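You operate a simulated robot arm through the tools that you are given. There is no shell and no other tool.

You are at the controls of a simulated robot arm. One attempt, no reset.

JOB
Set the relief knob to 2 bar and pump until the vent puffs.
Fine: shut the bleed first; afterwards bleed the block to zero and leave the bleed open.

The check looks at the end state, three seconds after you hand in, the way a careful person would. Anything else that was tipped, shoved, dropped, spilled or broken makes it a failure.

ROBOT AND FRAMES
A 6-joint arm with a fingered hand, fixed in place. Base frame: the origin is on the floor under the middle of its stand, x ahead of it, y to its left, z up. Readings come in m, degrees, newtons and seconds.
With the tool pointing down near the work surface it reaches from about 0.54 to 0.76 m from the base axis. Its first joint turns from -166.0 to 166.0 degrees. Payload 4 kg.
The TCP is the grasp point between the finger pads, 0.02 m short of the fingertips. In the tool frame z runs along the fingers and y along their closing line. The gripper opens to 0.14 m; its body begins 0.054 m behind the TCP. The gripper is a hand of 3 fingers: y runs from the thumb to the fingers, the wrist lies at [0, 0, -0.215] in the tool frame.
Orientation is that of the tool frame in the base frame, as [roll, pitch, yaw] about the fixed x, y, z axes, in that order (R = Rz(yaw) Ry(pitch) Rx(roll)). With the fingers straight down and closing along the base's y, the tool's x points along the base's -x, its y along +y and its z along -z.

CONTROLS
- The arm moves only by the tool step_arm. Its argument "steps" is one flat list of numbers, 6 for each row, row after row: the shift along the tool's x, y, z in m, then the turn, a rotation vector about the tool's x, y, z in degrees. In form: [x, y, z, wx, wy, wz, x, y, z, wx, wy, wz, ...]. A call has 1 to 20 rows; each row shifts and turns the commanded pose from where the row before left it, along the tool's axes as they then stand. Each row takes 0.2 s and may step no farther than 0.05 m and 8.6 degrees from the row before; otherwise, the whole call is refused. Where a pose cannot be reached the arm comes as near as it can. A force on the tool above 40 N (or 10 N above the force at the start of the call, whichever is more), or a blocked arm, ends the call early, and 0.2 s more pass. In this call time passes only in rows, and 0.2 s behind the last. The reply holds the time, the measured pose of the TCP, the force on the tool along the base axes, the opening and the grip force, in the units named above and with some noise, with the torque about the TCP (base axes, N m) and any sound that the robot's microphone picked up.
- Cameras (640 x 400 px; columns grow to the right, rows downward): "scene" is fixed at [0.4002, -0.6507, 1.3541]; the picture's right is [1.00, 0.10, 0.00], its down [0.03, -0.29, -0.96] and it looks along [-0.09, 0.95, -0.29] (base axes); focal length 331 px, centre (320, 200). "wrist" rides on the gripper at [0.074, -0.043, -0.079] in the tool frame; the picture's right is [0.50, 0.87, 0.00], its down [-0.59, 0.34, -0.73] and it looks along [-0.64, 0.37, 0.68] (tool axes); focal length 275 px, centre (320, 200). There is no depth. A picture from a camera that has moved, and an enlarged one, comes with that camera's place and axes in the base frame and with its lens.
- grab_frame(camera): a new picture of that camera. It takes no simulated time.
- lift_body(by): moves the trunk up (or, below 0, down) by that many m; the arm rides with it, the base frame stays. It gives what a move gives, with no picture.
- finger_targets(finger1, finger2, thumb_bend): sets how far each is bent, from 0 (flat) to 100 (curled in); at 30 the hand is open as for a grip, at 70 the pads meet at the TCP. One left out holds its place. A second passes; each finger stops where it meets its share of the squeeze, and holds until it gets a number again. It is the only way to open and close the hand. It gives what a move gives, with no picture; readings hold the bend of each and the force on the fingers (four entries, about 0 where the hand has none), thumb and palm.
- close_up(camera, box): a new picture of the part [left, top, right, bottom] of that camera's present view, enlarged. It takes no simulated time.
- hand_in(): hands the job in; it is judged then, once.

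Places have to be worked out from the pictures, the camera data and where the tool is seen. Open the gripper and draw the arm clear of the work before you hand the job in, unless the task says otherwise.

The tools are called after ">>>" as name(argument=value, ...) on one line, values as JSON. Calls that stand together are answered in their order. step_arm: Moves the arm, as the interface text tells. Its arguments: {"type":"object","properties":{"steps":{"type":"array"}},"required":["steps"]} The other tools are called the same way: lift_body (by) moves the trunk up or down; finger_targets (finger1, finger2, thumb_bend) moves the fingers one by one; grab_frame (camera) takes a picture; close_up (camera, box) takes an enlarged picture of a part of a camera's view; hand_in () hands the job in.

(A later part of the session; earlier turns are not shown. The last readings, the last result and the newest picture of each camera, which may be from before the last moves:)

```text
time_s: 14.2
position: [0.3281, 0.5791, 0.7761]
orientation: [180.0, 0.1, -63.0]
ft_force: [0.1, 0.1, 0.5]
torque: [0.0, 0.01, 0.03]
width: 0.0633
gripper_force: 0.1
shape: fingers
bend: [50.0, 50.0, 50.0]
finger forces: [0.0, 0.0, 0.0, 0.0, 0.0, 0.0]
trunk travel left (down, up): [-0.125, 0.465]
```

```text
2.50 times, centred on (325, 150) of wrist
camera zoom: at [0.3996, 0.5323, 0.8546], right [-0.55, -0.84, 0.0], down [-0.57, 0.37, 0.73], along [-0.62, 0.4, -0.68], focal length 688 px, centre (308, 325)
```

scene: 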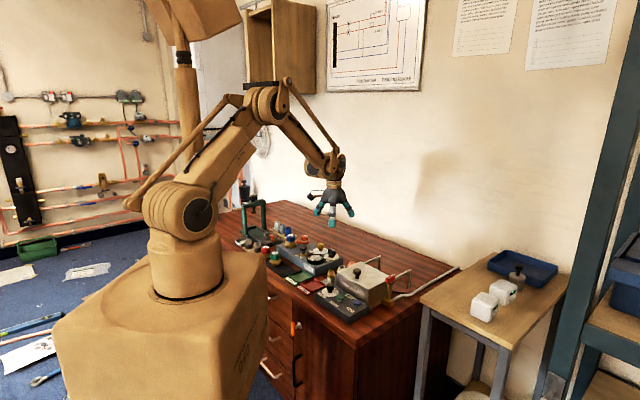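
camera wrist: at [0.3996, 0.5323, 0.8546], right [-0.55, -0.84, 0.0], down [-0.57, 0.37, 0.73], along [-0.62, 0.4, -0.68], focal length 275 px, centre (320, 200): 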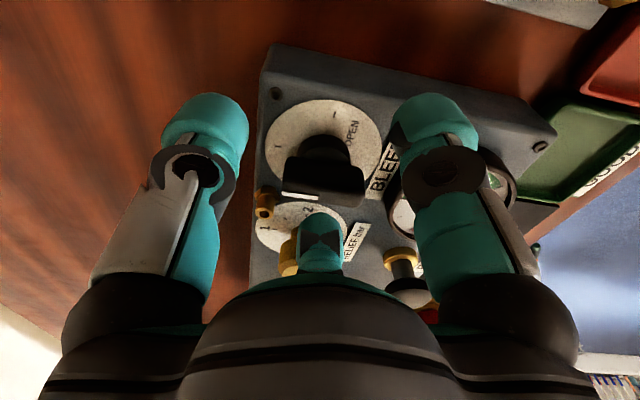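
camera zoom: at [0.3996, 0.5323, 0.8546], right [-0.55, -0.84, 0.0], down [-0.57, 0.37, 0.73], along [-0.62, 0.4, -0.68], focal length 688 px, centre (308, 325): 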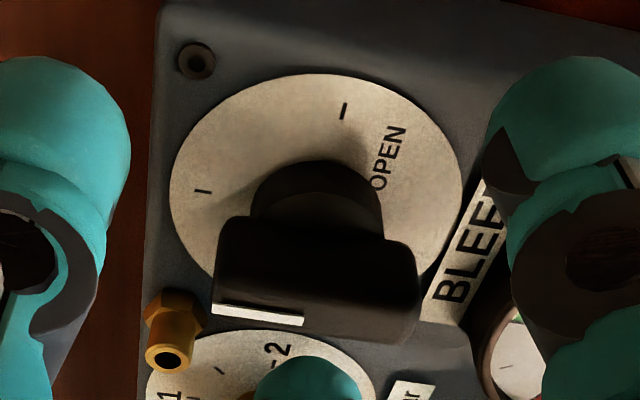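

Released cleanly. I lift 7 cm straight up and check the bleed pointer against the CLOSED mark.

>>> step_arm(steps=[0, 0, -0.035, 0, 0, 0, 0, 0, -0.035, 0, 0, 0])

>>> close_up(camera="wrist", box=[220, 0, 440, 140])

>>> close_up(camera="scene", box=[285, 225, 350, 270])

```text
time_s: 14.8
position: [0.3266, 0.5794, 0.8451]
orientation: [-180.0, 0.0, -63.0]
ft_force: [0.0, 0.1, 0.4]
torque: [-0.02, 0.02, -0.04]
width: 0.0639
gripper_force: 0.0
shape: fingers
bend: [50.0, 50.0, 50.0]
finger forces: [0.0, 0.0, 0.1, 0.0, 0.0, 0.1]
trunk travel left (down, up): [-0.125, 0.465]
```

```text
2.86 times, centred on (330, 70) of wrist
camera zoom: at [0.3982, 0.5326, 0.9235], right [-0.55, -0.84, 0.0], down [-0.57, 0.37, 0.73], along [-0.62, 0.4, -0.68], focal length 786 px, centre (291, 571)
```

zoom: 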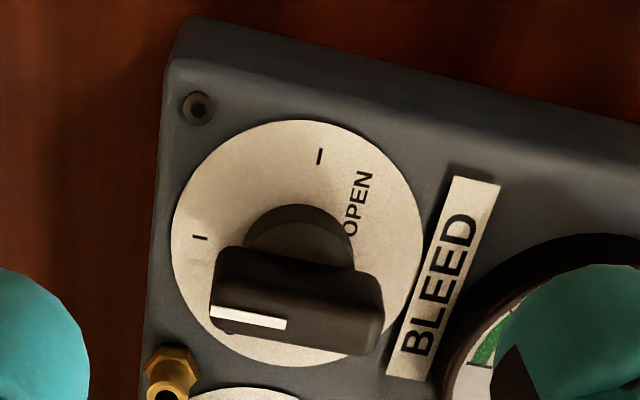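

```text
8.89 times, centred on (318, 248) of scene
camera zoom: at [0.4002, -0.6507, 1.3541], right [1.0, 0.1, 0.0], down [0.03, -0.29, -0.96], along [-0.09, 0.95, -0.29], focal length 2942 px, centre (342, -222)
```

zoom: 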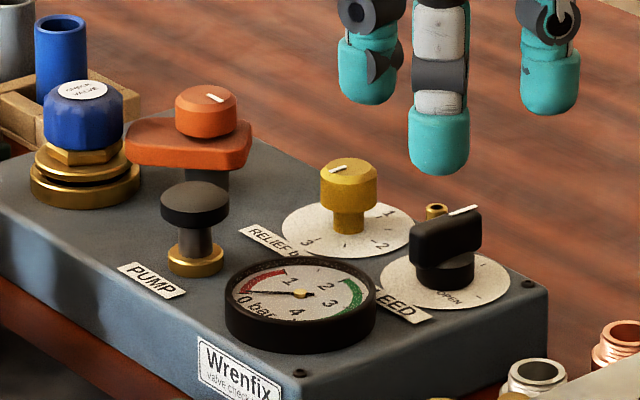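

The bleed pointer stands at the CLOSED mark. Next the relief knob at about (0.276, 0.632): I turn the hand back to a yaw that leaves room to turn +90° past the vent, then shift over it at z≈0.845.

>>> step_arm(steps=[0, 0, 0, 0, 0, 8.33, 0, 0, 0, 0, 0, 8.33, 0, 0, 0, 0, 0, 8.33, 0, 0, 0, 0, 0, 8.33, 0, 0, 0, 0, 0, 8.33, 0, 0, 0, 0, 0, 8.33, 0, 0, 0, 0, 0, 8.33, 0, 0, 0, 0, 0, 8.33, 0, 0, 0, 0, 0, 8.33, 0, 0, 0, 0, 0, 8.33, 0, 0, 0, 0, 0, 8.33, 0, 0, 0, 0, 0, 8.33, 0, 0, 0, 0, 0, 8.33, 0, 0, 0, 0, 0, 8.33, 0, 0, 0, 0, 0, 8.33, 0, 0, 0, 0, 0, 8.33, 0, 0, 0, 0, 0, 8.33])

>>> step_arm(steps=[0.034, 0.0131, 0, 0, 0, 0, 0.034, 0.0131, 0, 0, 0, 0])

>>> grab_frame(camera="wrist")

>>> close_up(camera="wrist", box=[230, 0, 410, 130])

```text
time_s: 18.4
position: [0.3295, 0.5798, 0.8464]
orientation: [180.0, 0.0, 155.2]
ft_force: [1.3, 0.5, 0.1]
torque: [-0.01, -0.02, 0.02]
width: 0.0634
gripper_force: 0.0
shape: fingers
bend: [50.0, 50.0, 50.0]
finger forces: [0.0, 0.0, 0.0, 0.0, 0.0, 0.0]
trunk travel left (down, up): [-0.125, 0.465]
```

```text
time_s: 19.0
position: [0.2796, 0.6324, 0.8458]
orientation: [-180.0, 0.0, 155.3]
ft_force: [0.1, 0.2, -0.7]
torque: [0.04, 0.04, 0.01]
width: 0.0634
gripper_force: 0.1
shape: fingers
bend: [50.0, 50.0, 50.0]
finger forces: [0.0, 0.0, 0.0, 0.0, 0.0, 0.0]
trunk travel left (down, up): [-0.125, 0.465]
```

```text
taken
camera wrist: at [0.1928, 0.6228, 0.9244], right [-0.09, 1.0, 0.0], down [0.68, 0.06, 0.73], along [0.73, 0.07, -0.68], focal length 275 px, centre (320, 200)
```

wrist: 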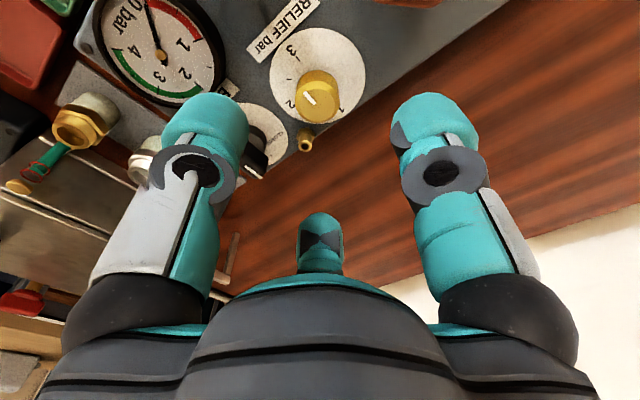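

```text
3.08 times, centred on (320, 65) of wrist
camera zoom: at [0.1928, 0.6228, 0.9244], right [-0.09, 1.0, 0.0], down [0.68, 0.06, 0.73], along [0.73, 0.07, -0.68], focal length 847 px, centre (320, 615)
```

zoom: 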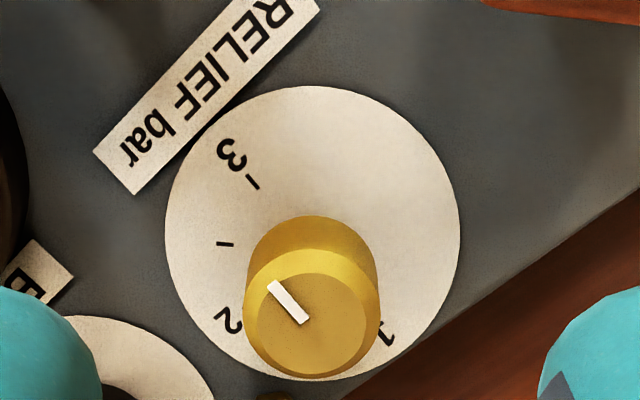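

The knob's pointer is at 3; its axis is about 1.5 mm left and 1.6 mm nearer than the TCP, top ≈0.770. To keep the fingers off the brass vent I will turn it in two 45° grips: I recentre, yaw the hand, narrow the fingers to 53, and descend to z≈0.80.

>>> finger_targets(finger1=53, finger2=53, thumb_bend=53)

>>> step_arm(steps=[0.0006, -0.0021, 0, 0, 0, 0, 0, 0, 0, 0, 0, -6.4, 0, 0, 0, 0, 0, -6.4, 0, 0, 0.0227, 0, 0, 0, 0, 0, 0.0227, 0, 0, 0])

>>> grab_frame(camera="wrist")

>>> close_up(camera="wrist", box=[230, 40, 410, 180])

>>> close_up(camera="scene", box=[285, 220, 350, 265])

```text
time_s: 20.0
position: [0.28, 0.6304, 0.8466]
orientation: [-180.0, -0.1, 155.4]
ft_force: [0.9, -0.3, 0.4]
torque: [0.01, 0.0, -0.02]
width: 0.0546
gripper_force: 0.2
shape: fingers
bend: [53.0, 53.0, 53.0]
finger forces: [0.0, 0.0, 0.0, 0.0, 0.1, 0.0]
trunk travel left (down, up): [-0.125, 0.465]
```

```text
time_s: 21.2
position: [0.2758, 0.6286, 0.7999]
orientation: [-180.0, 0.0, 168.2]
ft_force: [-0.5, 0.2, -0.1]
torque: [0.0, -0.02, -0.01]
width: 0.0542
gripper_force: 0.1
shape: fingers
bend: [53.0, 53.0, 53.0]
finger forces: [0.0, 0.1, 0.1, 0.0, 0.0, 0.1]
trunk travel left (down, up): [-0.125, 0.465]
```

```text
taken
camera wrist: at [0.1942, 0.6013, 0.8779], right [-0.31, 0.95, 0.0], down [0.64, 0.21, 0.73], along [0.7, 0.23, -0.68], focal length 275 px, centre (320, 200)
```

wrist: 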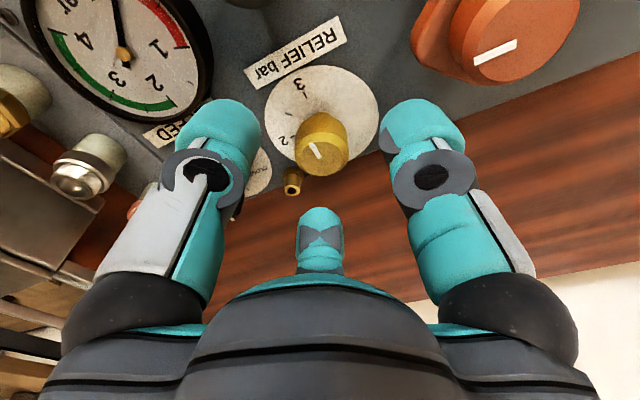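

```text
2.86 times, centred on (320, 110) of wrist
camera zoom: at [0.1942, 0.6013, 0.8779], right [-0.31, 0.95, 0.0], down [0.64, 0.21, 0.73], along [0.7, 0.23, -0.68], focal length 786 px, centre (320, 457)
```

zoom: 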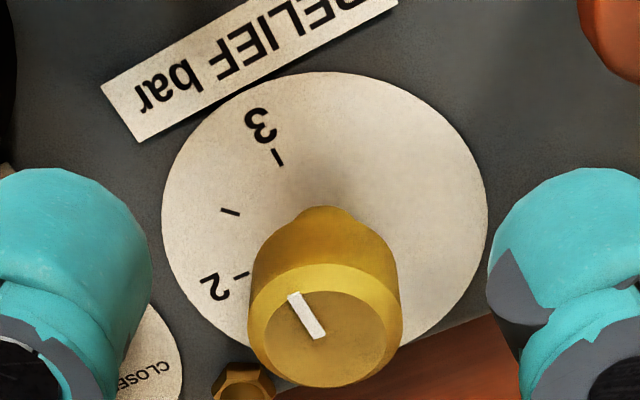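

```text
8.89 times, centred on (318, 242) of scene
camera zoom: at [0.4002, -0.6507, 1.3541], right [1.0, 0.1, 0.0], down [0.03, -0.29, -0.96], along [-0.09, 0.95, -0.29], focal length 2942 px, centre (342, -178)
```

zoom: 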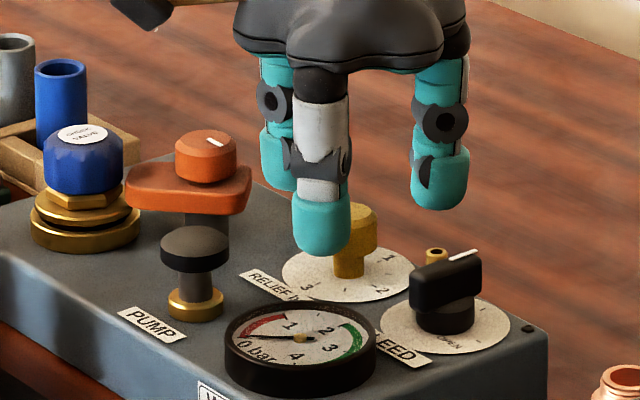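

Offset is about 1 mm right and 1 mm ahead. I correct that, descend 22 mm so the pads surround the yellow knob, and check once more.

>>> step_arm(steps=[-0.0004, 0.0013, 0, 0, 0, 0, 0, 0, 0.011, 0, 0, 0, 0, 0, 0.011, 0, 0, 0])

>>> close_up(camera="wrist", box=[220, 60, 420, 220])

>>> close_up(camera="scene", box=[285, 220, 350, 265])

```text
time_s: 22.0
position: [0.277, 0.6306, 0.7791]
orientation: [179.9, 0.1, 168.1]
ft_force: [-0.1, -0.4, -0.5]
torque: [0.01, 0.0, 0.02]
width: 0.0547
gripper_force: 0.1
shape: fingers
bend: [53.0, 53.0, 53.0]
finger forces: [0.0, 0.0, 0.1, 0.1, 0.1, 0.0]
trunk travel left (down, up): [-0.125, 0.465]
```

```text
2.50 times, centred on (320, 140) of wrist
camera zoom: at [0.1948, 0.6036, 0.8571], right [-0.31, 0.95, 0.0], down [0.64, 0.21, 0.73], along [0.7, 0.23, -0.68], focal length 688 px, centre (320, 350)
```

zoom: 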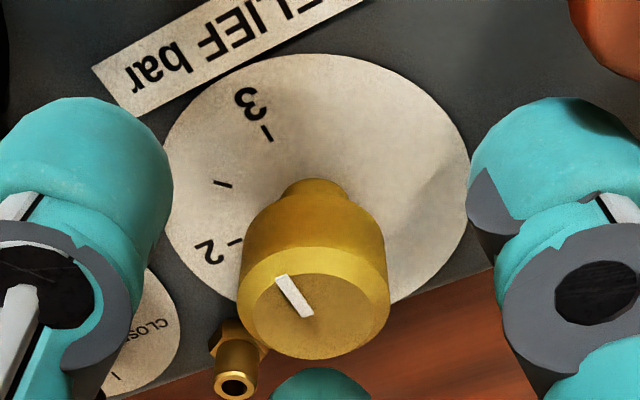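

```text
8.89 times, centred on (318, 242) of scene
camera zoom: at [0.4002, -0.6507, 1.3541], right [1.0, 0.1, 0.0], down [0.03, -0.29, -0.96], along [-0.09, 0.95, -0.29], focal length 2942 px, centre (342, -178)
```

zoom: 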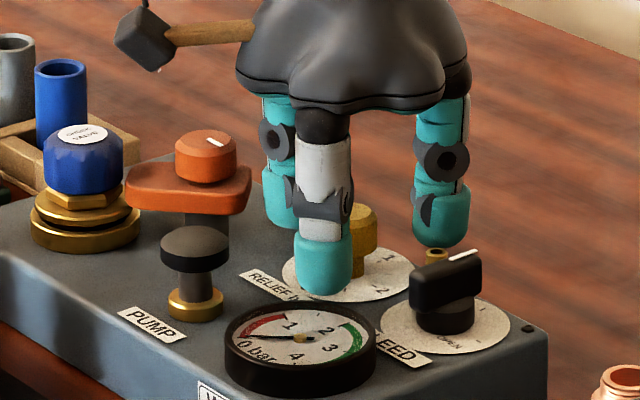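

Centred within about 1 mm; I take out the last 1 mm to the left and close on the knob.

>>> step_arm(steps=[-0.0005, -0.0009, 0, 0, 0, 0])

>>> finger_targets(finger1=70, finger2=70, thumb_bend=70)

>>> close_up(camera="wrist", box=[220, 60, 420, 220])

```text
time_s: 22.4
position: [0.2782, 0.6299, 0.7779]
orientation: [-180.0, 0.0, 168.2]
ft_force: [-0.6, -0.6, -0.5]
torque: [-0.01, 0.01, 0.05]
width: 0.0543
gripper_force: 0.1
shape: fingers
bend: [53.0, 53.0, 53.0]
finger forces: [0.1, 0.0, 0.1, 0.0, 0.1, 0.0]
trunk travel left (down, up): [-0.125, 0.465]
```

```text
time_s: 23.4
position: [0.2778, 0.6303, 0.7809]
orientation: [-180.0, 0.0, 168.2]
ft_force: [-0.2, -2.7, -4.4]
torque: [-0.02, 0.05, -0.02]
width: 0.023
gripper_force: 15.2
shape: fingers
bend: [63.0, 65.0, 64.0]
finger forces: [9.4, 7.2, 0.0, 0.0, 13.2, 0.0]
trunk travel left (down, up): [-0.125, 0.465]
```

```text
2.50 times, centred on (320, 140) of wrist
camera zoom: at [0.1954, 0.6025, 0.8579], right [-0.31, 0.95, 0.0], down [0.64, 0.21, 0.73], along [0.7, 0.23, -0.68], focal length 688 px, centre (320, 350)
```

zoom: 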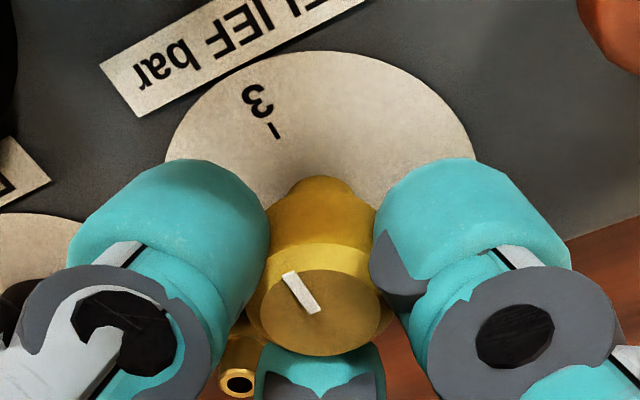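

A balanced three-point grip, nearly no side load. I turn +45° in six steps.

>>> step_arm(steps=[0, 0, 0, 0, 0, -7.5, 0, 0, 0, 0, 0, -7.5, 0, 0, 0, 0, 0, -7.5, 0, 0, 0, 0, 0, -7.5, 0, 0, 0, 0, 0, -7.5, 0, 0, 0, 0, 0, -7.5])

>>> close_up(camera="wrist", box=[220, 60, 420, 220])

>>> close_up(camera="scene", box=[285, 220, 350, 265])

```text
time_s: 24.8
position: [0.2766, 0.6304, 0.7797]
orientation: [179.9, -0.1, -146.7]
ft_force: [-4.8, 3.8, 2.4]
torque: [0.09, 0.13, -0.02]
width: 0.0227
gripper_force: 17.4
shape: fingers
bend: [63.0, 65.0, 64.0]
finger forces: [12.5, 9.5, 0.0, 0.0, 12.0, 0.0]
trunk travel left (down, up): [-0.125, 0.465]
```

```text
2.50 times, centred on (320, 140) of wrist
camera zoom: at [0.2377, 0.5533, 0.8575], right [-0.89, 0.45, 0.0], down [0.3, 0.61, 0.73], along [0.33, 0.66, -0.68], focal length 688 px, centre (320, 350)
```

zoom: 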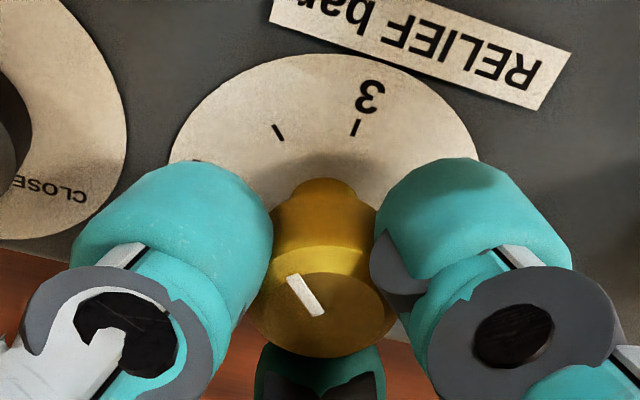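

```text
8.89 times, centred on (318, 242) of scene
camera zoom: at [0.4002, -0.6507, 1.3541], right [1.0, 0.1, 0.0], down [0.03, -0.29, -0.96], along [-0.09, 0.95, -0.29], focal length 2942 px, centre (342, -178)
```

zoom: 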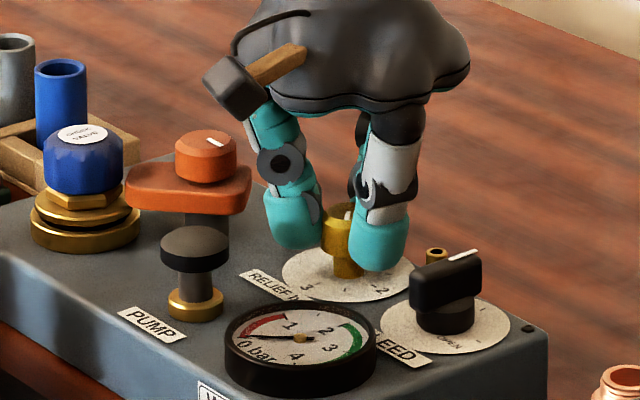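

The knob followed fully (stripe unchanged in the hand's view), so it is now about 2.5. I turn a further 20°, staying clear of the vent.

>>> step_arm(steps=[0, 0, 0, 0, 0, -6.67, 0, 0, 0, 0, 0, -6.67, 0, 0, 0, 0, 0, -6.66])

>>> finger_targets(finger1=53, finger2=53, thumb_bend=53)

>>> grab_frame(camera="wrist")

>>> close_up(camera="wrist", box=[220, 60, 420, 220])

```text
time_s: 25.6
position: [0.2761, 0.6308, 0.78]
orientation: [-180.0, 0.0, -126.6]
ft_force: [-7.7, 4.9, 0.3]
torque: [0.07, 0.15, -0.04]
width: 0.0225
gripper_force: 16.6
shape: fingers
bend: [63.0, 65.0, 65.0]
finger forces: [12.4, 9.6, 0.0, 0.0, 11.0, 0.0]
trunk travel left (down, up): [-0.125, 0.465]
```

```text
time_s: 26.6
position: [0.2772, 0.6304, 0.7799]
orientation: [-179.9, 0.0, -126.8]
ft_force: [0.1, 0.1, -0.1]
torque: [-0.03, 0.0, 0.0]
width: 0.054
gripper_force: 0.0
shape: fingers
bend: [53.0, 53.0, 53.0]
finger forces: [0.1, 0.1, 0.0, 0.1, 0.1, 0.0]
trunk travel left (down, up): [-0.125, 0.465]
```

```text
taken
camera wrist: at [0.2665, 0.5445, 0.8577], right [-0.99, 0.12, 0.0], down [0.08, 0.67, 0.73], along [0.09, 0.73, -0.68], focal length 275 px, centre (320, 200)
```

wrist: 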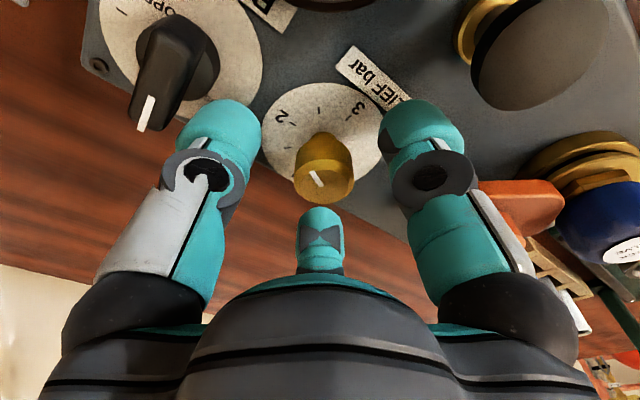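

```text
2.50 times, centred on (320, 140) of wrist
camera zoom: at [0.2665, 0.5445, 0.8577], right [-0.99, 0.12, 0.0], down [0.08, 0.67, 0.73], along [0.09, 0.73, -0.68], focal length 688 px, centre (320, 350)
```

zoom: 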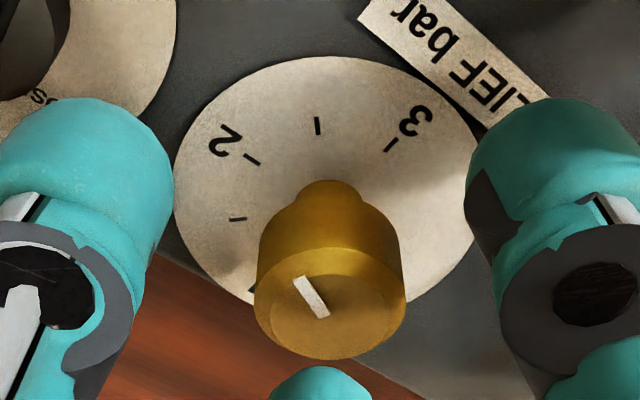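

The pointer now reads about 2.27 (−70°; 2 is at −45°). I turn the open hand back 45°, recentring by about 1 mm, and regrip.

>>> step_arm(steps=[0.0006, 0.001, 0, 0, 0, 0, 0, 0, 0, 0, 0, 7.5, 0, 0, 0, 0, 0, 7.5, 0, 0, 0, 0, 0, 7.5, 0, 0, 0, 0, 0, 7.5, 0, 0, 0, 0, 0, 7.5, 0, 0, 0, 0, 0, 7.5])

>>> close_up(camera="wrist", box=[220, 60, 420, 220])

```text
time_s: 28.2
position: [0.2762, 0.6305, 0.78]
orientation: [-180.0, 0.0, -171.9]
ft_force: [0.1, 0.0, 0.0]
torque: [0.02, 0.01, -0.02]
width: 0.0539
gripper_force: 0.0
shape: fingers
bend: [53.0, 53.0, 53.0]
finger forces: [0.0, 0.1, 0.0, 0.0, 0.0, 0.0]
trunk travel left (down, up): [-0.125, 0.465]
```

```text
2.50 times, centred on (320, 140) of wrist
camera zoom: at [0.2077, 0.5773, 0.8582], right [-0.62, 0.79, 0.0], down [0.53, 0.42, 0.73], along [0.58, 0.45, -0.68], focal length 688 px, centre (320, 350)
```

zoom: 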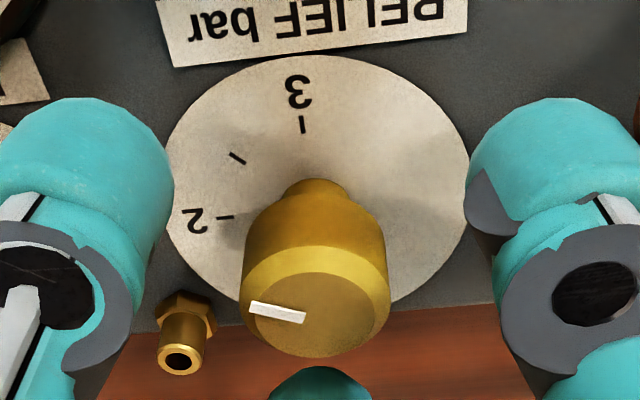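

The pointer reads ≈−68° against the 2 tick at −44.5°, so +23.5° remain. The knob is centred; I regrip and turn that amount.

>>> finger_targets(finger1=70, finger2=70, thumb_bend=70)

>>> step_arm(steps=[0, 0, 0, 0, 0, -7.9, 0, 0, 0, 0, 0, -7.8, 0, 0, 0, 0, 0, -7.8])

>>> close_up(camera="wrist", box=[220, 60, 420, 220])

```text
time_s: 29.2
position: [0.276, 0.6313, 0.7799]
orientation: [-179.9, 0.0, -171.8]
ft_force: [0.3, -4.3, -3.2]
torque: [-0.04, 0.04, 0.0]
width: 0.0222
gripper_force: 15.1
shape: fingers
bend: [64.0, 64.0, 64.0]
finger forces: [8.9, 8.0, 0.0, 0.0, 13.6, 0.1]
trunk travel left (down, up): [-0.125, 0.465]
```

```text
time_s: 30.0
position: [0.2759, 0.6304, 0.7797]
orientation: [-180.0, 0.0, -148.2]
ft_force: [1.8, -0.1, 1.3]
torque: [0.05, 0.04, -0.07]
width: 0.0219
gripper_force: 16.5
shape: fingers
bend: [64.0, 64.0, 64.0]
finger forces: [9.4, 9.4, 0.1, 0.0, 13.0, 0.1]
trunk travel left (down, up): [-0.125, 0.465]
```

```text
2.50 times, centred on (320, 140) of wrist
camera zoom: at [0.2342, 0.5543, 0.8579], right [-0.88, 0.47, 0.0], down [0.32, 0.6, 0.73], along [0.35, 0.65, -0.68], focal length 688 px, centre (320, 350)
```

zoom: 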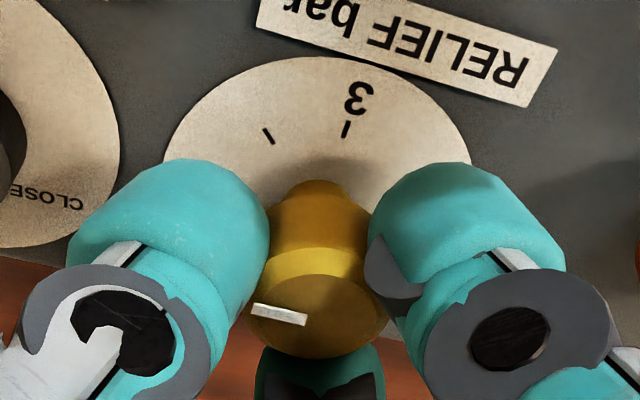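

The pointer should now be at ≈−46°, on the 2 tick. I release, lift 6 cm and verify from above.

>>> finger_targets(finger1=53, finger2=53, thumb_bend=53)

>>> step_arm(steps=[0, 0, -0.03, 0, 0, 0, 0, 0, -0.035, 0, 0, 0])

>>> grab_frame(camera="wrist")

>>> close_up(camera="wrist", box=[240, 0, 400, 130])

>>> close_up(camera="scene", box=[295, 225, 350, 265])

```text
time_s: 31.0
position: [0.2754, 0.6297, 0.7794]
orientation: [179.9, 0.0, -148.3]
ft_force: [-0.2, 1.2, -0.2]
torque: [-0.05, 0.0, -0.03]
width: 0.0538
gripper_force: 0.1
shape: fingers
bend: [53.0, 53.0, 53.0]
finger forces: [0.0, 0.0, 0.0, 0.0, 0.0, 0.0]
trunk travel left (down, up): [-0.125, 0.465]
```

```text
time_s: 31.6
position: [0.2781, 0.6283, 0.843]
orientation: [-179.9, 0.0, -148.3]
ft_force: [0.2, 0.3, 0.3]
torque: [-0.02, 0.04, -0.02]
width: 0.054
gripper_force: 0.0
shape: fingers
bend: [53.0, 53.0, 53.0]
finger forces: [0.0, 0.1, 0.0, 0.0, 0.1, 0.1]
trunk travel left (down, up): [-0.125, 0.465]
```

```text
taken
camera wrist: at [0.2351, 0.5522, 0.9222], right [-0.88, 0.47, 0.0], down [0.32, 0.6, 0.73], along [0.35, 0.65, -0.68], focal length 275 px, centre (320, 200)
```

wrist: 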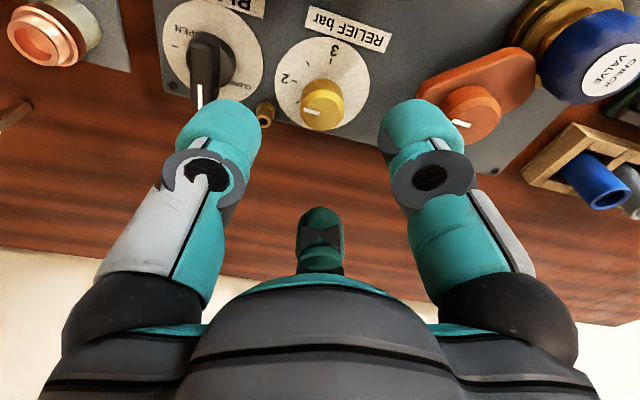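

```text
3.08 times, centred on (320, 65) of wrist
camera zoom: at [0.2351, 0.5522, 0.9222], right [-0.88, 0.47, 0.0], down [0.32, 0.6, 0.73], along [0.35, 0.65, -0.68], focal length 847 px, centre (320, 615)
```

zoom: 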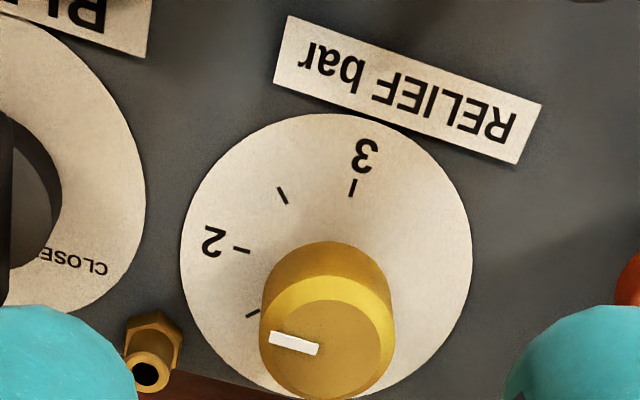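

```text
10.00 times, centred on (322, 245) of scene
camera zoom: at [0.4002, -0.6507, 1.3541], right [1.0, 0.1, 0.0], down [0.03, -0.29, -0.96], along [-0.09, 0.95, -0.29], focal length 3309 px, centre (295, -250)
```

zoom: 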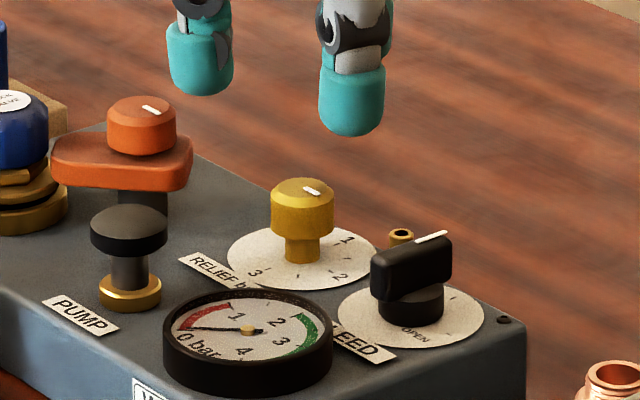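

The relief pointer is parallel to the 2 tick (≈2.0 bar). Now the pump: I turn the hand to line up with the block and move over the plunger at about (0.21, 0.593), staying high, to measure it.

>>> step_arm(steps=[0, 0, 0, 0, 0, 8.35, 0, 0, 0, 0, 0, 8.35, 0.0367, -0.0086, 0, 0, 0, 0, 0.0367, -0.0086, 0, 0, 0, 0])

>>> grab_frame(camera="wrist")

>>> close_up(camera="wrist", box=[230, 0, 410, 140])

>>> close_up(camera="scene", box=[270, 200, 350, 265])

```text
time_s: 32.6
position: [0.2099, 0.5952, 0.8424]
orientation: [-180.0, -0.1, -165.1]
ft_force: [-0.7, 0.7, -0.3]
torque: [0.0, -0.01, 0.0]
width: 0.054
gripper_force: 0.1
shape: fingers
bend: [53.0, 53.0, 53.0]
finger forces: [0.0, 0.1, 0.0, 0.0, 0.0, 0.0]
trunk travel left (down, up): [-0.125, 0.465]
```

```text
taken
camera wrist: at [0.1486, 0.5336, 0.9214], right [-0.71, 0.71, 0.0], down [0.48, 0.48, 0.73], along [0.52, 0.52, -0.68], focal length 275 px, centre (320, 200)
```

wrist: 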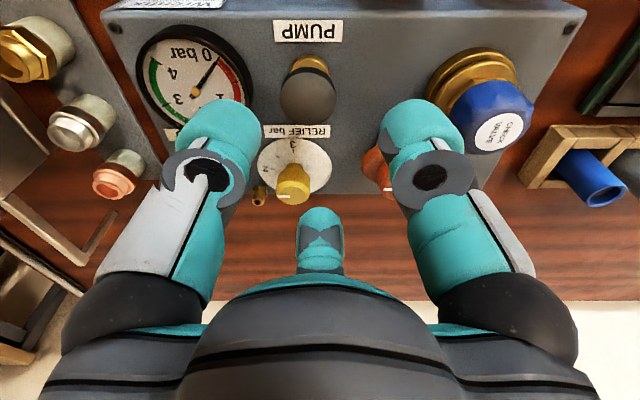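

```text
2.86 times, centred on (320, 70) of wrist
camera zoom: at [0.1486, 0.5336, 0.9214], right [-0.71, 0.71, 0.0], down [0.48, 0.48, 0.73], along [0.52, 0.52, -0.68], focal length 786 px, centre (320, 571)
```

zoom: 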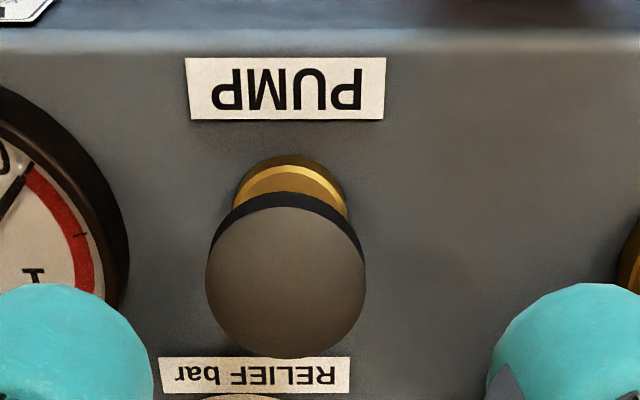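

```text
6.15 times, centred on (310, 232) of scene
camera zoom: at [0.4002, -0.6507, 1.3541], right [1.0, 0.1, 0.0], down [0.03, -0.29, -0.96], along [-0.09, 0.95, -0.29], focal length 2036 px, centre (382, 0)
```

zoom: 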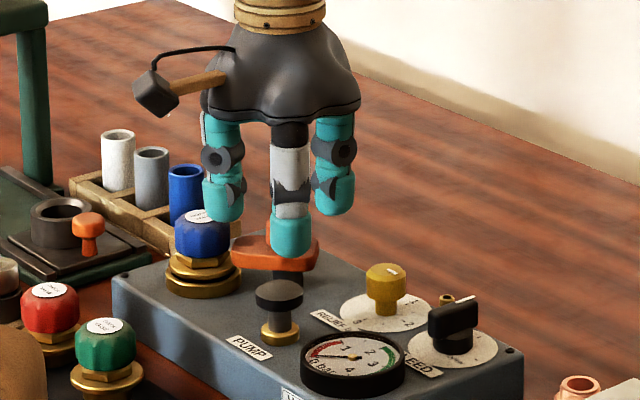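

The pump axis is at about (0.206, 0.582), head top ≈0.775, radius 16 mm. I close the hand to a fist of pads and shift so that the far fingertip sits over the plunger, then come down to TCP z≈0.81.

>>> finger_targets(finger1=70, finger2=70, thumb_bend=70)

>>> step_arm(steps=[0.0157, -0.0169, 0, 0, 0, 0, 0, 0, 0.017, 0, 0, 0, 0, 0, 0.0155, 0, 0, 0])

>>> grab_frame(camera="wrist")

>>> close_up(camera="scene", box=[275, 210, 345, 265])

```text
time_s: 33.6
position: [0.2113, 0.5957, 0.8423]
orientation: [-180.0, 0.0, -165.0]
ft_force: [-0.1, 0.1, 0.4]
torque: [-0.01, 0.01, -0.05]
width: 0.0042
gripper_force: 0.0
shape: fingers
bend: [69.0, 69.0, 70.0]
finger forces: [0.0, 0.0, 0.0, 0.0, 0.0, 0.0]
trunk travel left (down, up): [-0.125, 0.465]
```

```text
time_s: 34.4
position: [0.2015, 0.5737, 0.8116]
orientation: [-179.9, 0.1, -165.0]
ft_force: [0.5, -0.3, 0.6]
torque: [-0.01, 0.03, 0.01]
width: 0.0042
gripper_force: 0.1
shape: fingers
bend: [69.0, 69.0, 70.0]
finger forces: [0.1, 0.1, 0.0, 0.1, 0.1, 0.0]
trunk travel left (down, up): [-0.125, 0.465]
```

```text
taken
camera wrist: at [0.1392, 0.513, 0.8903], right [-0.71, 0.71, 0.0], down [0.48, 0.48, 0.73], along [0.52, 0.52, -0.68], focal length 275 px, centre (320, 200)
```

wrist: 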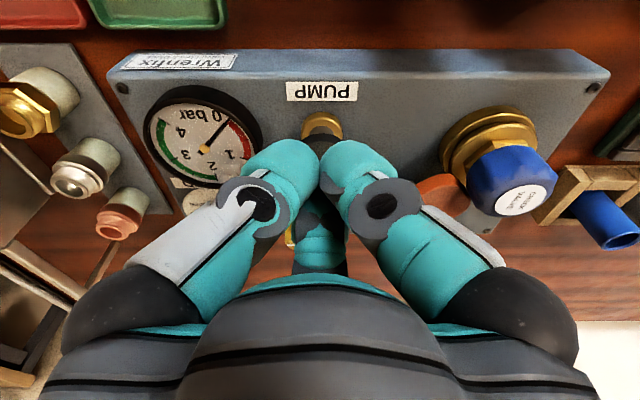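

```text
7.27 times, centred on (310, 238) of scene
camera zoom: at [0.4002, -0.6507, 1.3541], right [1.0, 0.1, 0.0], down [0.03, -0.29, -0.96], along [-0.09, 0.95, -0.29], focal length 2407 px, centre (393, -73)
```

zoom: 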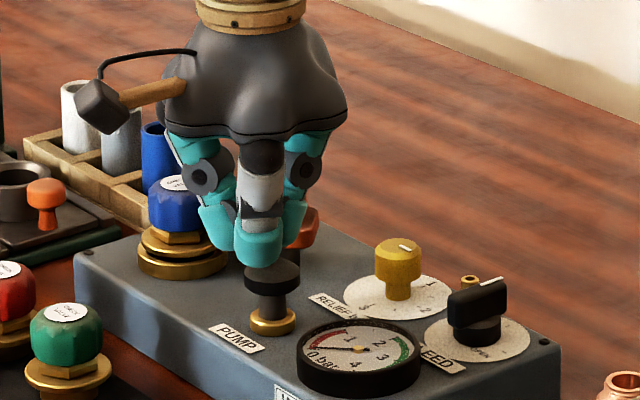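

The pump's brass collar is on the centre column below the closed pads. I descend gently with small steps to find contact with the plunger.

>>> step_arm(steps=[0, 0, 0.006, 0, 0, 0, 0, 0, 0.006, 0, 0, 0, 0, 0, 0.002, 0, 0, 0, 0, 0, 0.002, 0, 0, 0, 0, 0, 0.002, 0, 0, 0])

>>> close_up(camera="scene", box=[285, 230, 340, 270])

```text
time_s: 35.6
position: [0.2006, 0.574, 0.7934]
orientation: [180.0, 0.0, -165.1]
ft_force: [-1.0, 1.1, 2.5]
torque: [0.04, -0.03, -0.02]
width: 0.0043
gripper_force: 2.3
shape: fingers
bend: [69.0, 69.0, 70.0]
finger forces: [0.0, 4.6, 0.1, 0.1, 0.0, 0.0]
trunk travel left (down, up): [-0.125, 0.465]
```

```text
10.00 times, centred on (312, 250) of scene
camera zoom: at [0.4002, -0.6507, 1.3541], right [1.0, 0.1, 0.0], down [0.03, -0.29, -0.96], along [-0.09, 0.95, -0.29], focal length 3309 px, centre (395, -300)
```

zoom: 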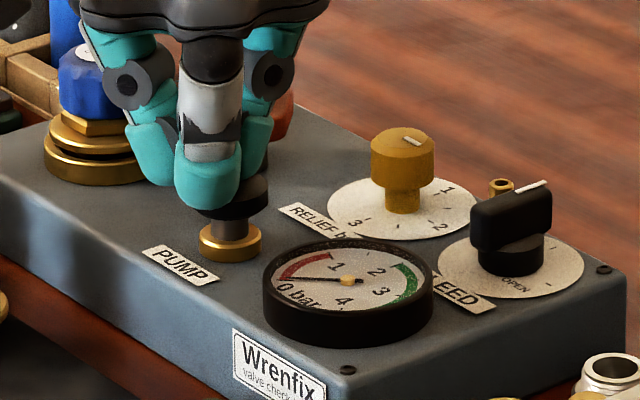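

Contact with the plunger: finger 2 reads 4.6 N at TCP z≈0.793. I press down 10 mm in 2 mm steps.

>>> step_arm(steps=[0, 0, 0.002, 0, 0, 0, 0, 0, 0.002, 0, 0, 0, 0, 0, 0.002, 0, 0, 0, 0, 0, 0.002, 0, 0, 0, 0, 0, 0.002, 0, 0, 0])

>>> close_up(camera="scene", box=[285, 230, 340, 270])

```text
time_s: 36.8
position: [0.1989, 0.5729, 0.7834]
orientation: [179.8, 0.1, -165.0]
ft_force: [3.4, 8.1, 22.3]
torque: [0.37, -0.3, 0.02]
width: 0.0044
gripper_force: 12.7
shape: fingers
bend: [69.0, 70.0, 70.0]
finger forces: [0.0, 24.8, 0.1, 0.1, 0.0, 0.0]
trunk travel left (down, up): [-0.125, 0.465]
```

```text
10.00 times, centred on (312, 250) of scene
camera zoom: at [0.4002, -0.6507, 1.3541], right [1.0, 0.1, 0.0], down [0.03, -0.29, -0.96], along [-0.09, 0.95, -0.29], focal length 3309 px, centre (395, -300)
```

zoom: 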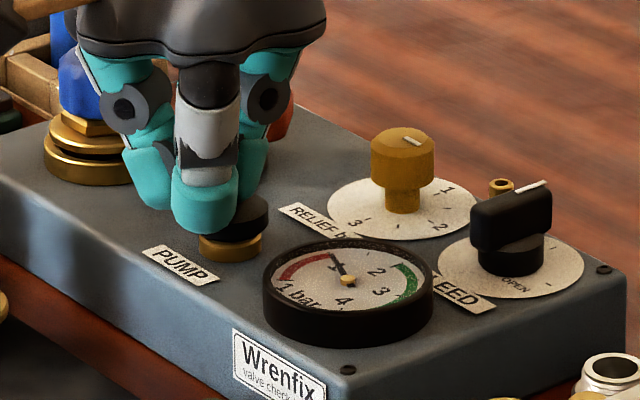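

The gauge has risen to about 1 bar at a press force of 22 N. I lift back to let the plunger return and check that the pressure holds.

>>> step_arm(steps=[0, 0, -0.004, 0, 0, 0, 0, 0, -0.004, 0, 0, 0, 0, 0, -0.004, 0, 0, 0, 0, 0, -0.003, 0, 0, 0])

>>> close_up(camera="scene", box=[285, 230, 340, 270])

>>> grab_frame(camera="wrist")

```text
time_s: 37.8
position: [0.1978, 0.5726, 0.7982]
orientation: [-179.9, 0.0, -165.1]
ft_force: [-0.2, 0.3, 0.8]
torque: [-0.02, 0.0, -0.01]
width: 0.0042
gripper_force: 0.0
shape: fingers
bend: [69.0, 71.0, 70.0]
finger forces: [0.0, 0.1, 0.1, 0.0, 0.0, 0.0]
trunk travel left (down, up): [-0.125, 0.465]
```

```text
10.00 times, centred on (312, 250) of scene
camera zoom: at [0.4002, -0.6507, 1.3541], right [1.0, 0.1, 0.0], down [0.03, -0.29, -0.96], along [-0.09, 0.95, -0.29], focal length 3309 px, centre (395, -300)
```

zoom: 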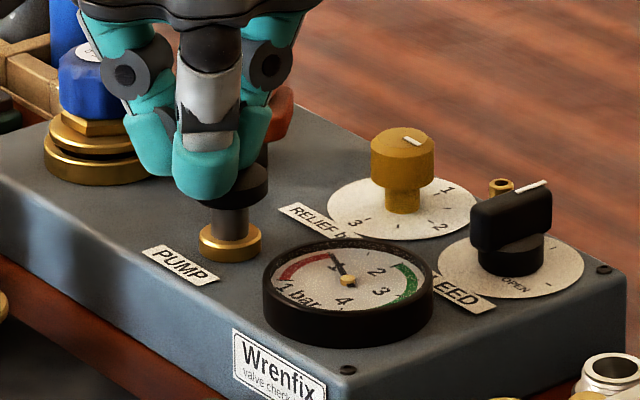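

```text
taken
camera wrist: at [0.1373, 0.5124, 0.8767], right [-0.71, 0.71, 0.0], down [0.48, 0.48, 0.73], along [0.52, 0.52, -0.68], focal length 275 px, centre (320, 200)
```

wrist: 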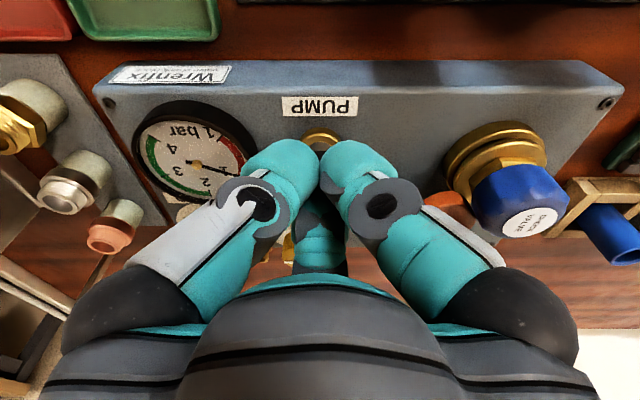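

The pressure holds after the plunger's return. I read the gauge closely.

>>> close_up(camera="wrist", box=[125, 95, 265, 205])

>>> close_up(camera="scene", box=[310, 250, 332, 266])

```text
3.64 times, centred on (195, 150) of wrist
camera zoom: at [0.1373, 0.5124, 0.8767], right [-0.71, 0.71, 0.0], down [0.48, 0.48, 0.73], along [0.52, 0.52, -0.68], focal length 1001 px, centre (774, 382)
```

zoom: 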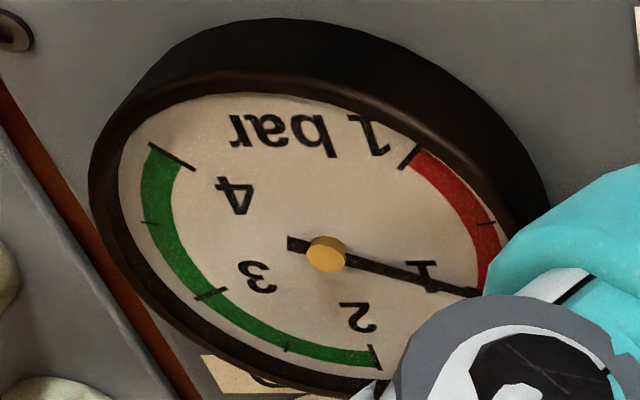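

```text
16.00 times, centred on (321, 258) of scene
camera zoom: at [0.4002, -0.6507, 1.3541], right [1.0, 0.1, 0.0], down [0.03, -0.29, -0.96], along [-0.09, 0.95, -0.29], focal length 5295 px, centre (304, -728)
```

zoom: 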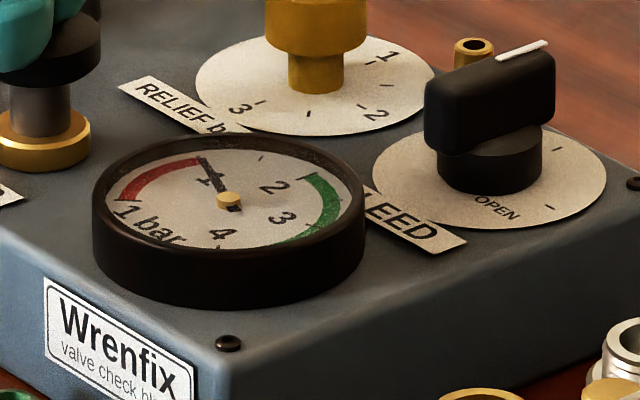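

The gauge reads 1 bar. I press a second stroke, the same depth, listening for the vent.

>>> step_arm(steps=[0, 0, 0.003, 0, 0, 0, 0, 0, 0.003, 0, 0, 0, 0, 0, 0.003, 0, 0, 0, 0, 0, 0.003, 0, 0, 0, 0, 0, 0.003, 0, 0, 0])

>>> close_up(camera="scene", box=[300, 240, 335, 266])

```text
time_s: 39.0
position: [0.1991, 0.5749, 0.7843]
orientation: [180.0, 0.0, -165.0]
ft_force: [1.4, 0.5, 9.4]
torque: [0.12, -0.12, -0.02]
width: 0.0042
gripper_force: 6.3
shape: fingers
bend: [69.0, 71.0, 70.0]
finger forces: [0.0, 12.3, 0.0, 0.0, 0.0, 0.0]
trunk travel left (down, up): [-0.125, 0.465]
```

```text
15.38 times, centred on (318, 253) of scene
camera zoom: at [0.4002, -0.6507, 1.3541], right [1.0, 0.1, 0.0], down [0.03, -0.29, -0.96], along [-0.09, 0.95, -0.29], focal length 5091 px, centre (358, -615)
```

zoom: 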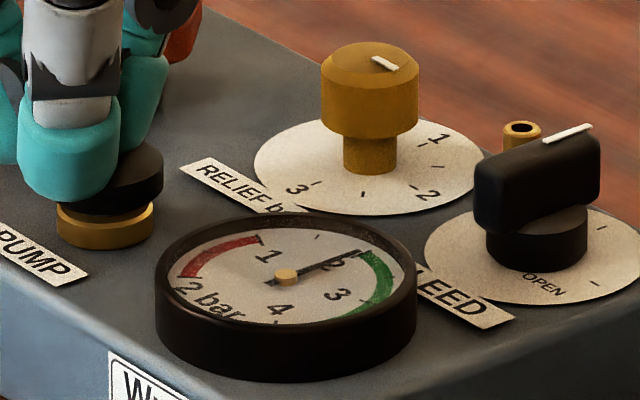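

The gauge reads about 2 bar but no sound was reported yet. I lift and give another stroke, listening for the puff.

>>> step_arm(steps=[0, 0, -0.004, 0, 0, 0, 0, 0, -0.004, 0, 0, 0, 0, 0, -0.004, 0, 0, 0, 0, 0, -0.003, 0, 0, 0])

>>> close_up(camera="scene", box=[300, 240, 335, 266])

>>> step_arm(steps=[0, 0, 0.003, 0, 0, 0, 0, 0, 0.003, 0, 0, 0, 0, 0, 0.003, 0, 0, 0, 0, 0, 0.003, 0, 0, 0, 0, 0, 0.003, 0, 0, 0])

>>> close_up(camera="scene", box=[300, 240, 335, 266])

```text
time_s: 40.0
position: [0.1984, 0.5733, 0.7988]
orientation: [-179.9, 0.1, -164.9]
ft_force: [-0.3, -1.6, 0.2]
torque: [0.0, 0.0, -0.02]
width: 0.0039
gripper_force: 0.1
shape: fingers
bend: [69.0, 71.0, 70.0]
finger forces: [0.1, 0.0, 0.1, 0.1, 0.1, 0.0]
trunk travel left (down, up): [-0.125, 0.465]
```

```text
15.38 times, centred on (318, 253) of scene
camera zoom: at [0.4002, -0.6507, 1.3541], right [1.0, 0.1, 0.0], down [0.03, -0.29, -0.96], along [-0.09, 0.95, -0.29], focal length 5091 px, centre (358, -615)
```

zoom: 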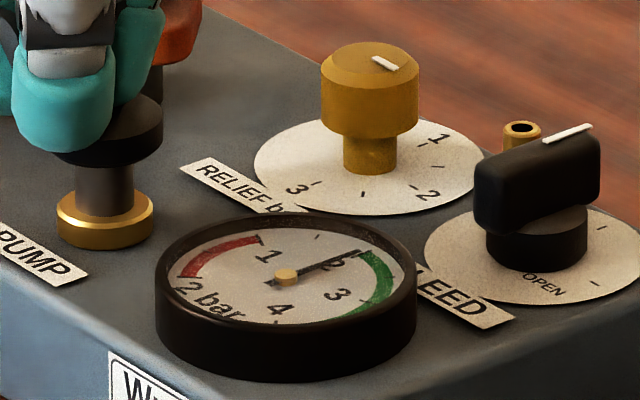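

```text
time_s: 41.2
position: [0.1975, 0.5748, 0.784]
orientation: [180.0, -0.1, -165.1]
ft_force: [-0.5, 1.6, 10.9]
torque: [0.14, -0.1, 0.02]
width: 0.0045
gripper_force: 7.2
shape: fingers
bend: [69.0, 71.0, 70.0]
finger forces: [0.0, 14.8, 0.0, 0.0, 0.0, 0.0]
trunk travel left (down, up): [-0.125, 0.465]
```

```text
15.38 times, centred on (318, 253) of scene
camera zoom: at [0.4002, -0.6507, 1.3541], right [1.0, 0.1, 0.0], down [0.03, -0.29, -0.96], along [-0.09, 0.95, -0.29], focal length 5091 px, centre (358, -615)
```

zoom: 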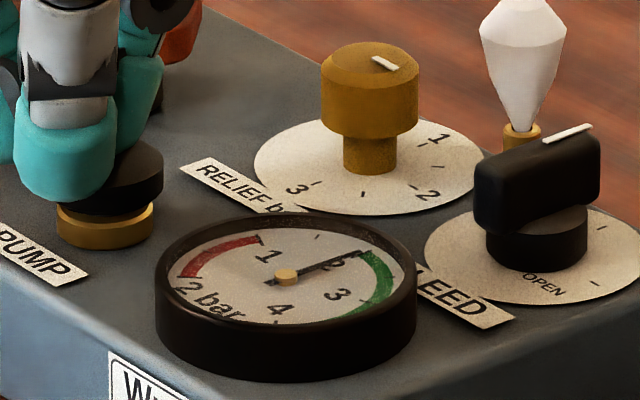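

The vent is puffing visibly and the gauge sits at 2 bar. I lift off the pump, move over to above the bleed knob and turn the hand to straddle the bar in its CLOSED position.

>>> step_arm(steps=[0, 0, -0.02, 0, 0, 0, 0, 0, -0.02, 0, 0, 0, 0, 0, -0.022, 0, 0, 0, -0.0314, -0.0066, 0, 0, 0, 0, -0.0314, -0.0066, 0, 0, 0, 0, -0.0314, -0.0066, 0, 0, 0, 0, -0.0314, -0.0066, 0, 0, 0, 0, 0, 0, 0, 0, 0, -8.2, 0, 0, 0, 0, 0, -8.2, 0, 0, 0, 0, 0, -8.2, 0, 0, 0, 0, 0, -8.2, 0, 0, 0, 0, 0, -8.2, 0, 0, 0, 0, 0, -8.2, 0, 0, 0, 0, 0, -8.2, 0, 0, 0, 0, 0, -8.2, 0, 0, 0, 0, 0, -8.2, 0, 0, 0, 0, 0, -8.2, 0, 0, 0, 0, 0, -8.0])

>>> finger_targets(finger1=52, finger2=52, thumb_bend=52)

>>> grab_frame(camera="wrist")

>>> close_up(camera="wrist", box=[230, 0, 410, 140])

>>> close_up(camera="scene", box=[285, 210, 365, 268])

```text
time_s: 45.0
position: [0.3273, 0.5804, 0.8459]
orientation: [180.0, 0.0, -74.8]
ft_force: [0.4, -0.4, 0.1]
torque: [0.03, -0.01, -0.02]
width: 0.0045
gripper_force: 0.0
shape: fingers
bend: [69.0, 71.0, 70.0]
finger forces: [0.0, 0.0, 0.1, 0.0, 0.1, 0.0]
trunk travel left (down, up): [-0.125, 0.465]
```

```text
time_s: 46.0
position: [0.3277, 0.581, 0.8456]
orientation: [180.0, 0.0, -75.0]
ft_force: [-0.8, 0.1, 0.1]
torque: [-0.01, -0.01, 0.0]
width: 0.0572
gripper_force: 0.1
shape: fingers
bend: [52.0, 52.0, 52.0]
finger forces: [0.0, 0.0, 0.1, 0.0, 0.0, 0.0]
trunk travel left (down, up): [-0.125, 0.465]
```

```text
taken
camera wrist: at [0.387, 0.5197, 0.9236], right [-0.71, -0.71, 0.0], down [-0.48, 0.48, 0.73], along [-0.52, 0.52, -0.68], focal length 275 px, centre (320, 200)
```

wrist: 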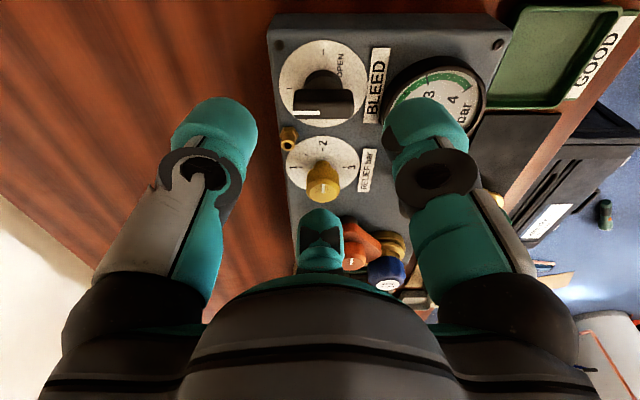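

```text
2.86 times, centred on (320, 70) of wrist
camera zoom: at [0.387, 0.5197, 0.9236], right [-0.71, -0.71, 0.0], down [-0.48, 0.48, 0.73], along [-0.52, 0.52, -0.68], focal length 786 px, centre (320, 571)
```

zoom: 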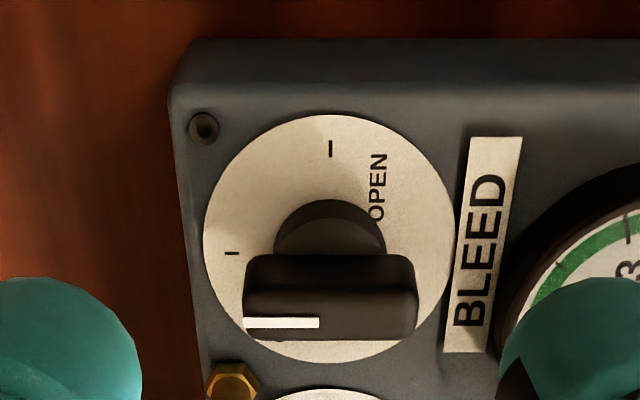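

```text
6.90 times, centred on (325, 239) of scene
camera zoom: at [0.4002, -0.6507, 1.3541], right [1.0, 0.1, 0.0], down [0.03, -0.29, -0.96], along [-0.09, 0.95, -0.29], focal length 2282 px, centre (286, -69)
```

zoom: 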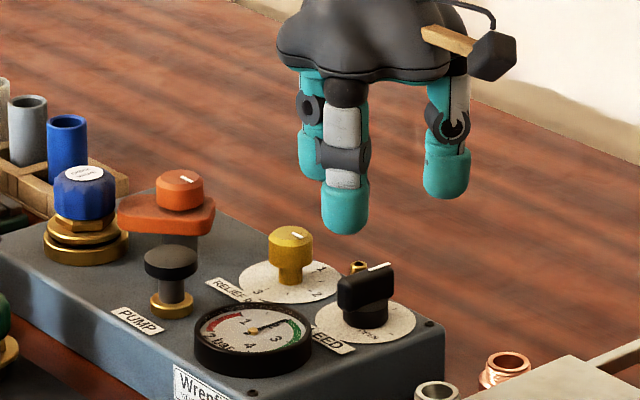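

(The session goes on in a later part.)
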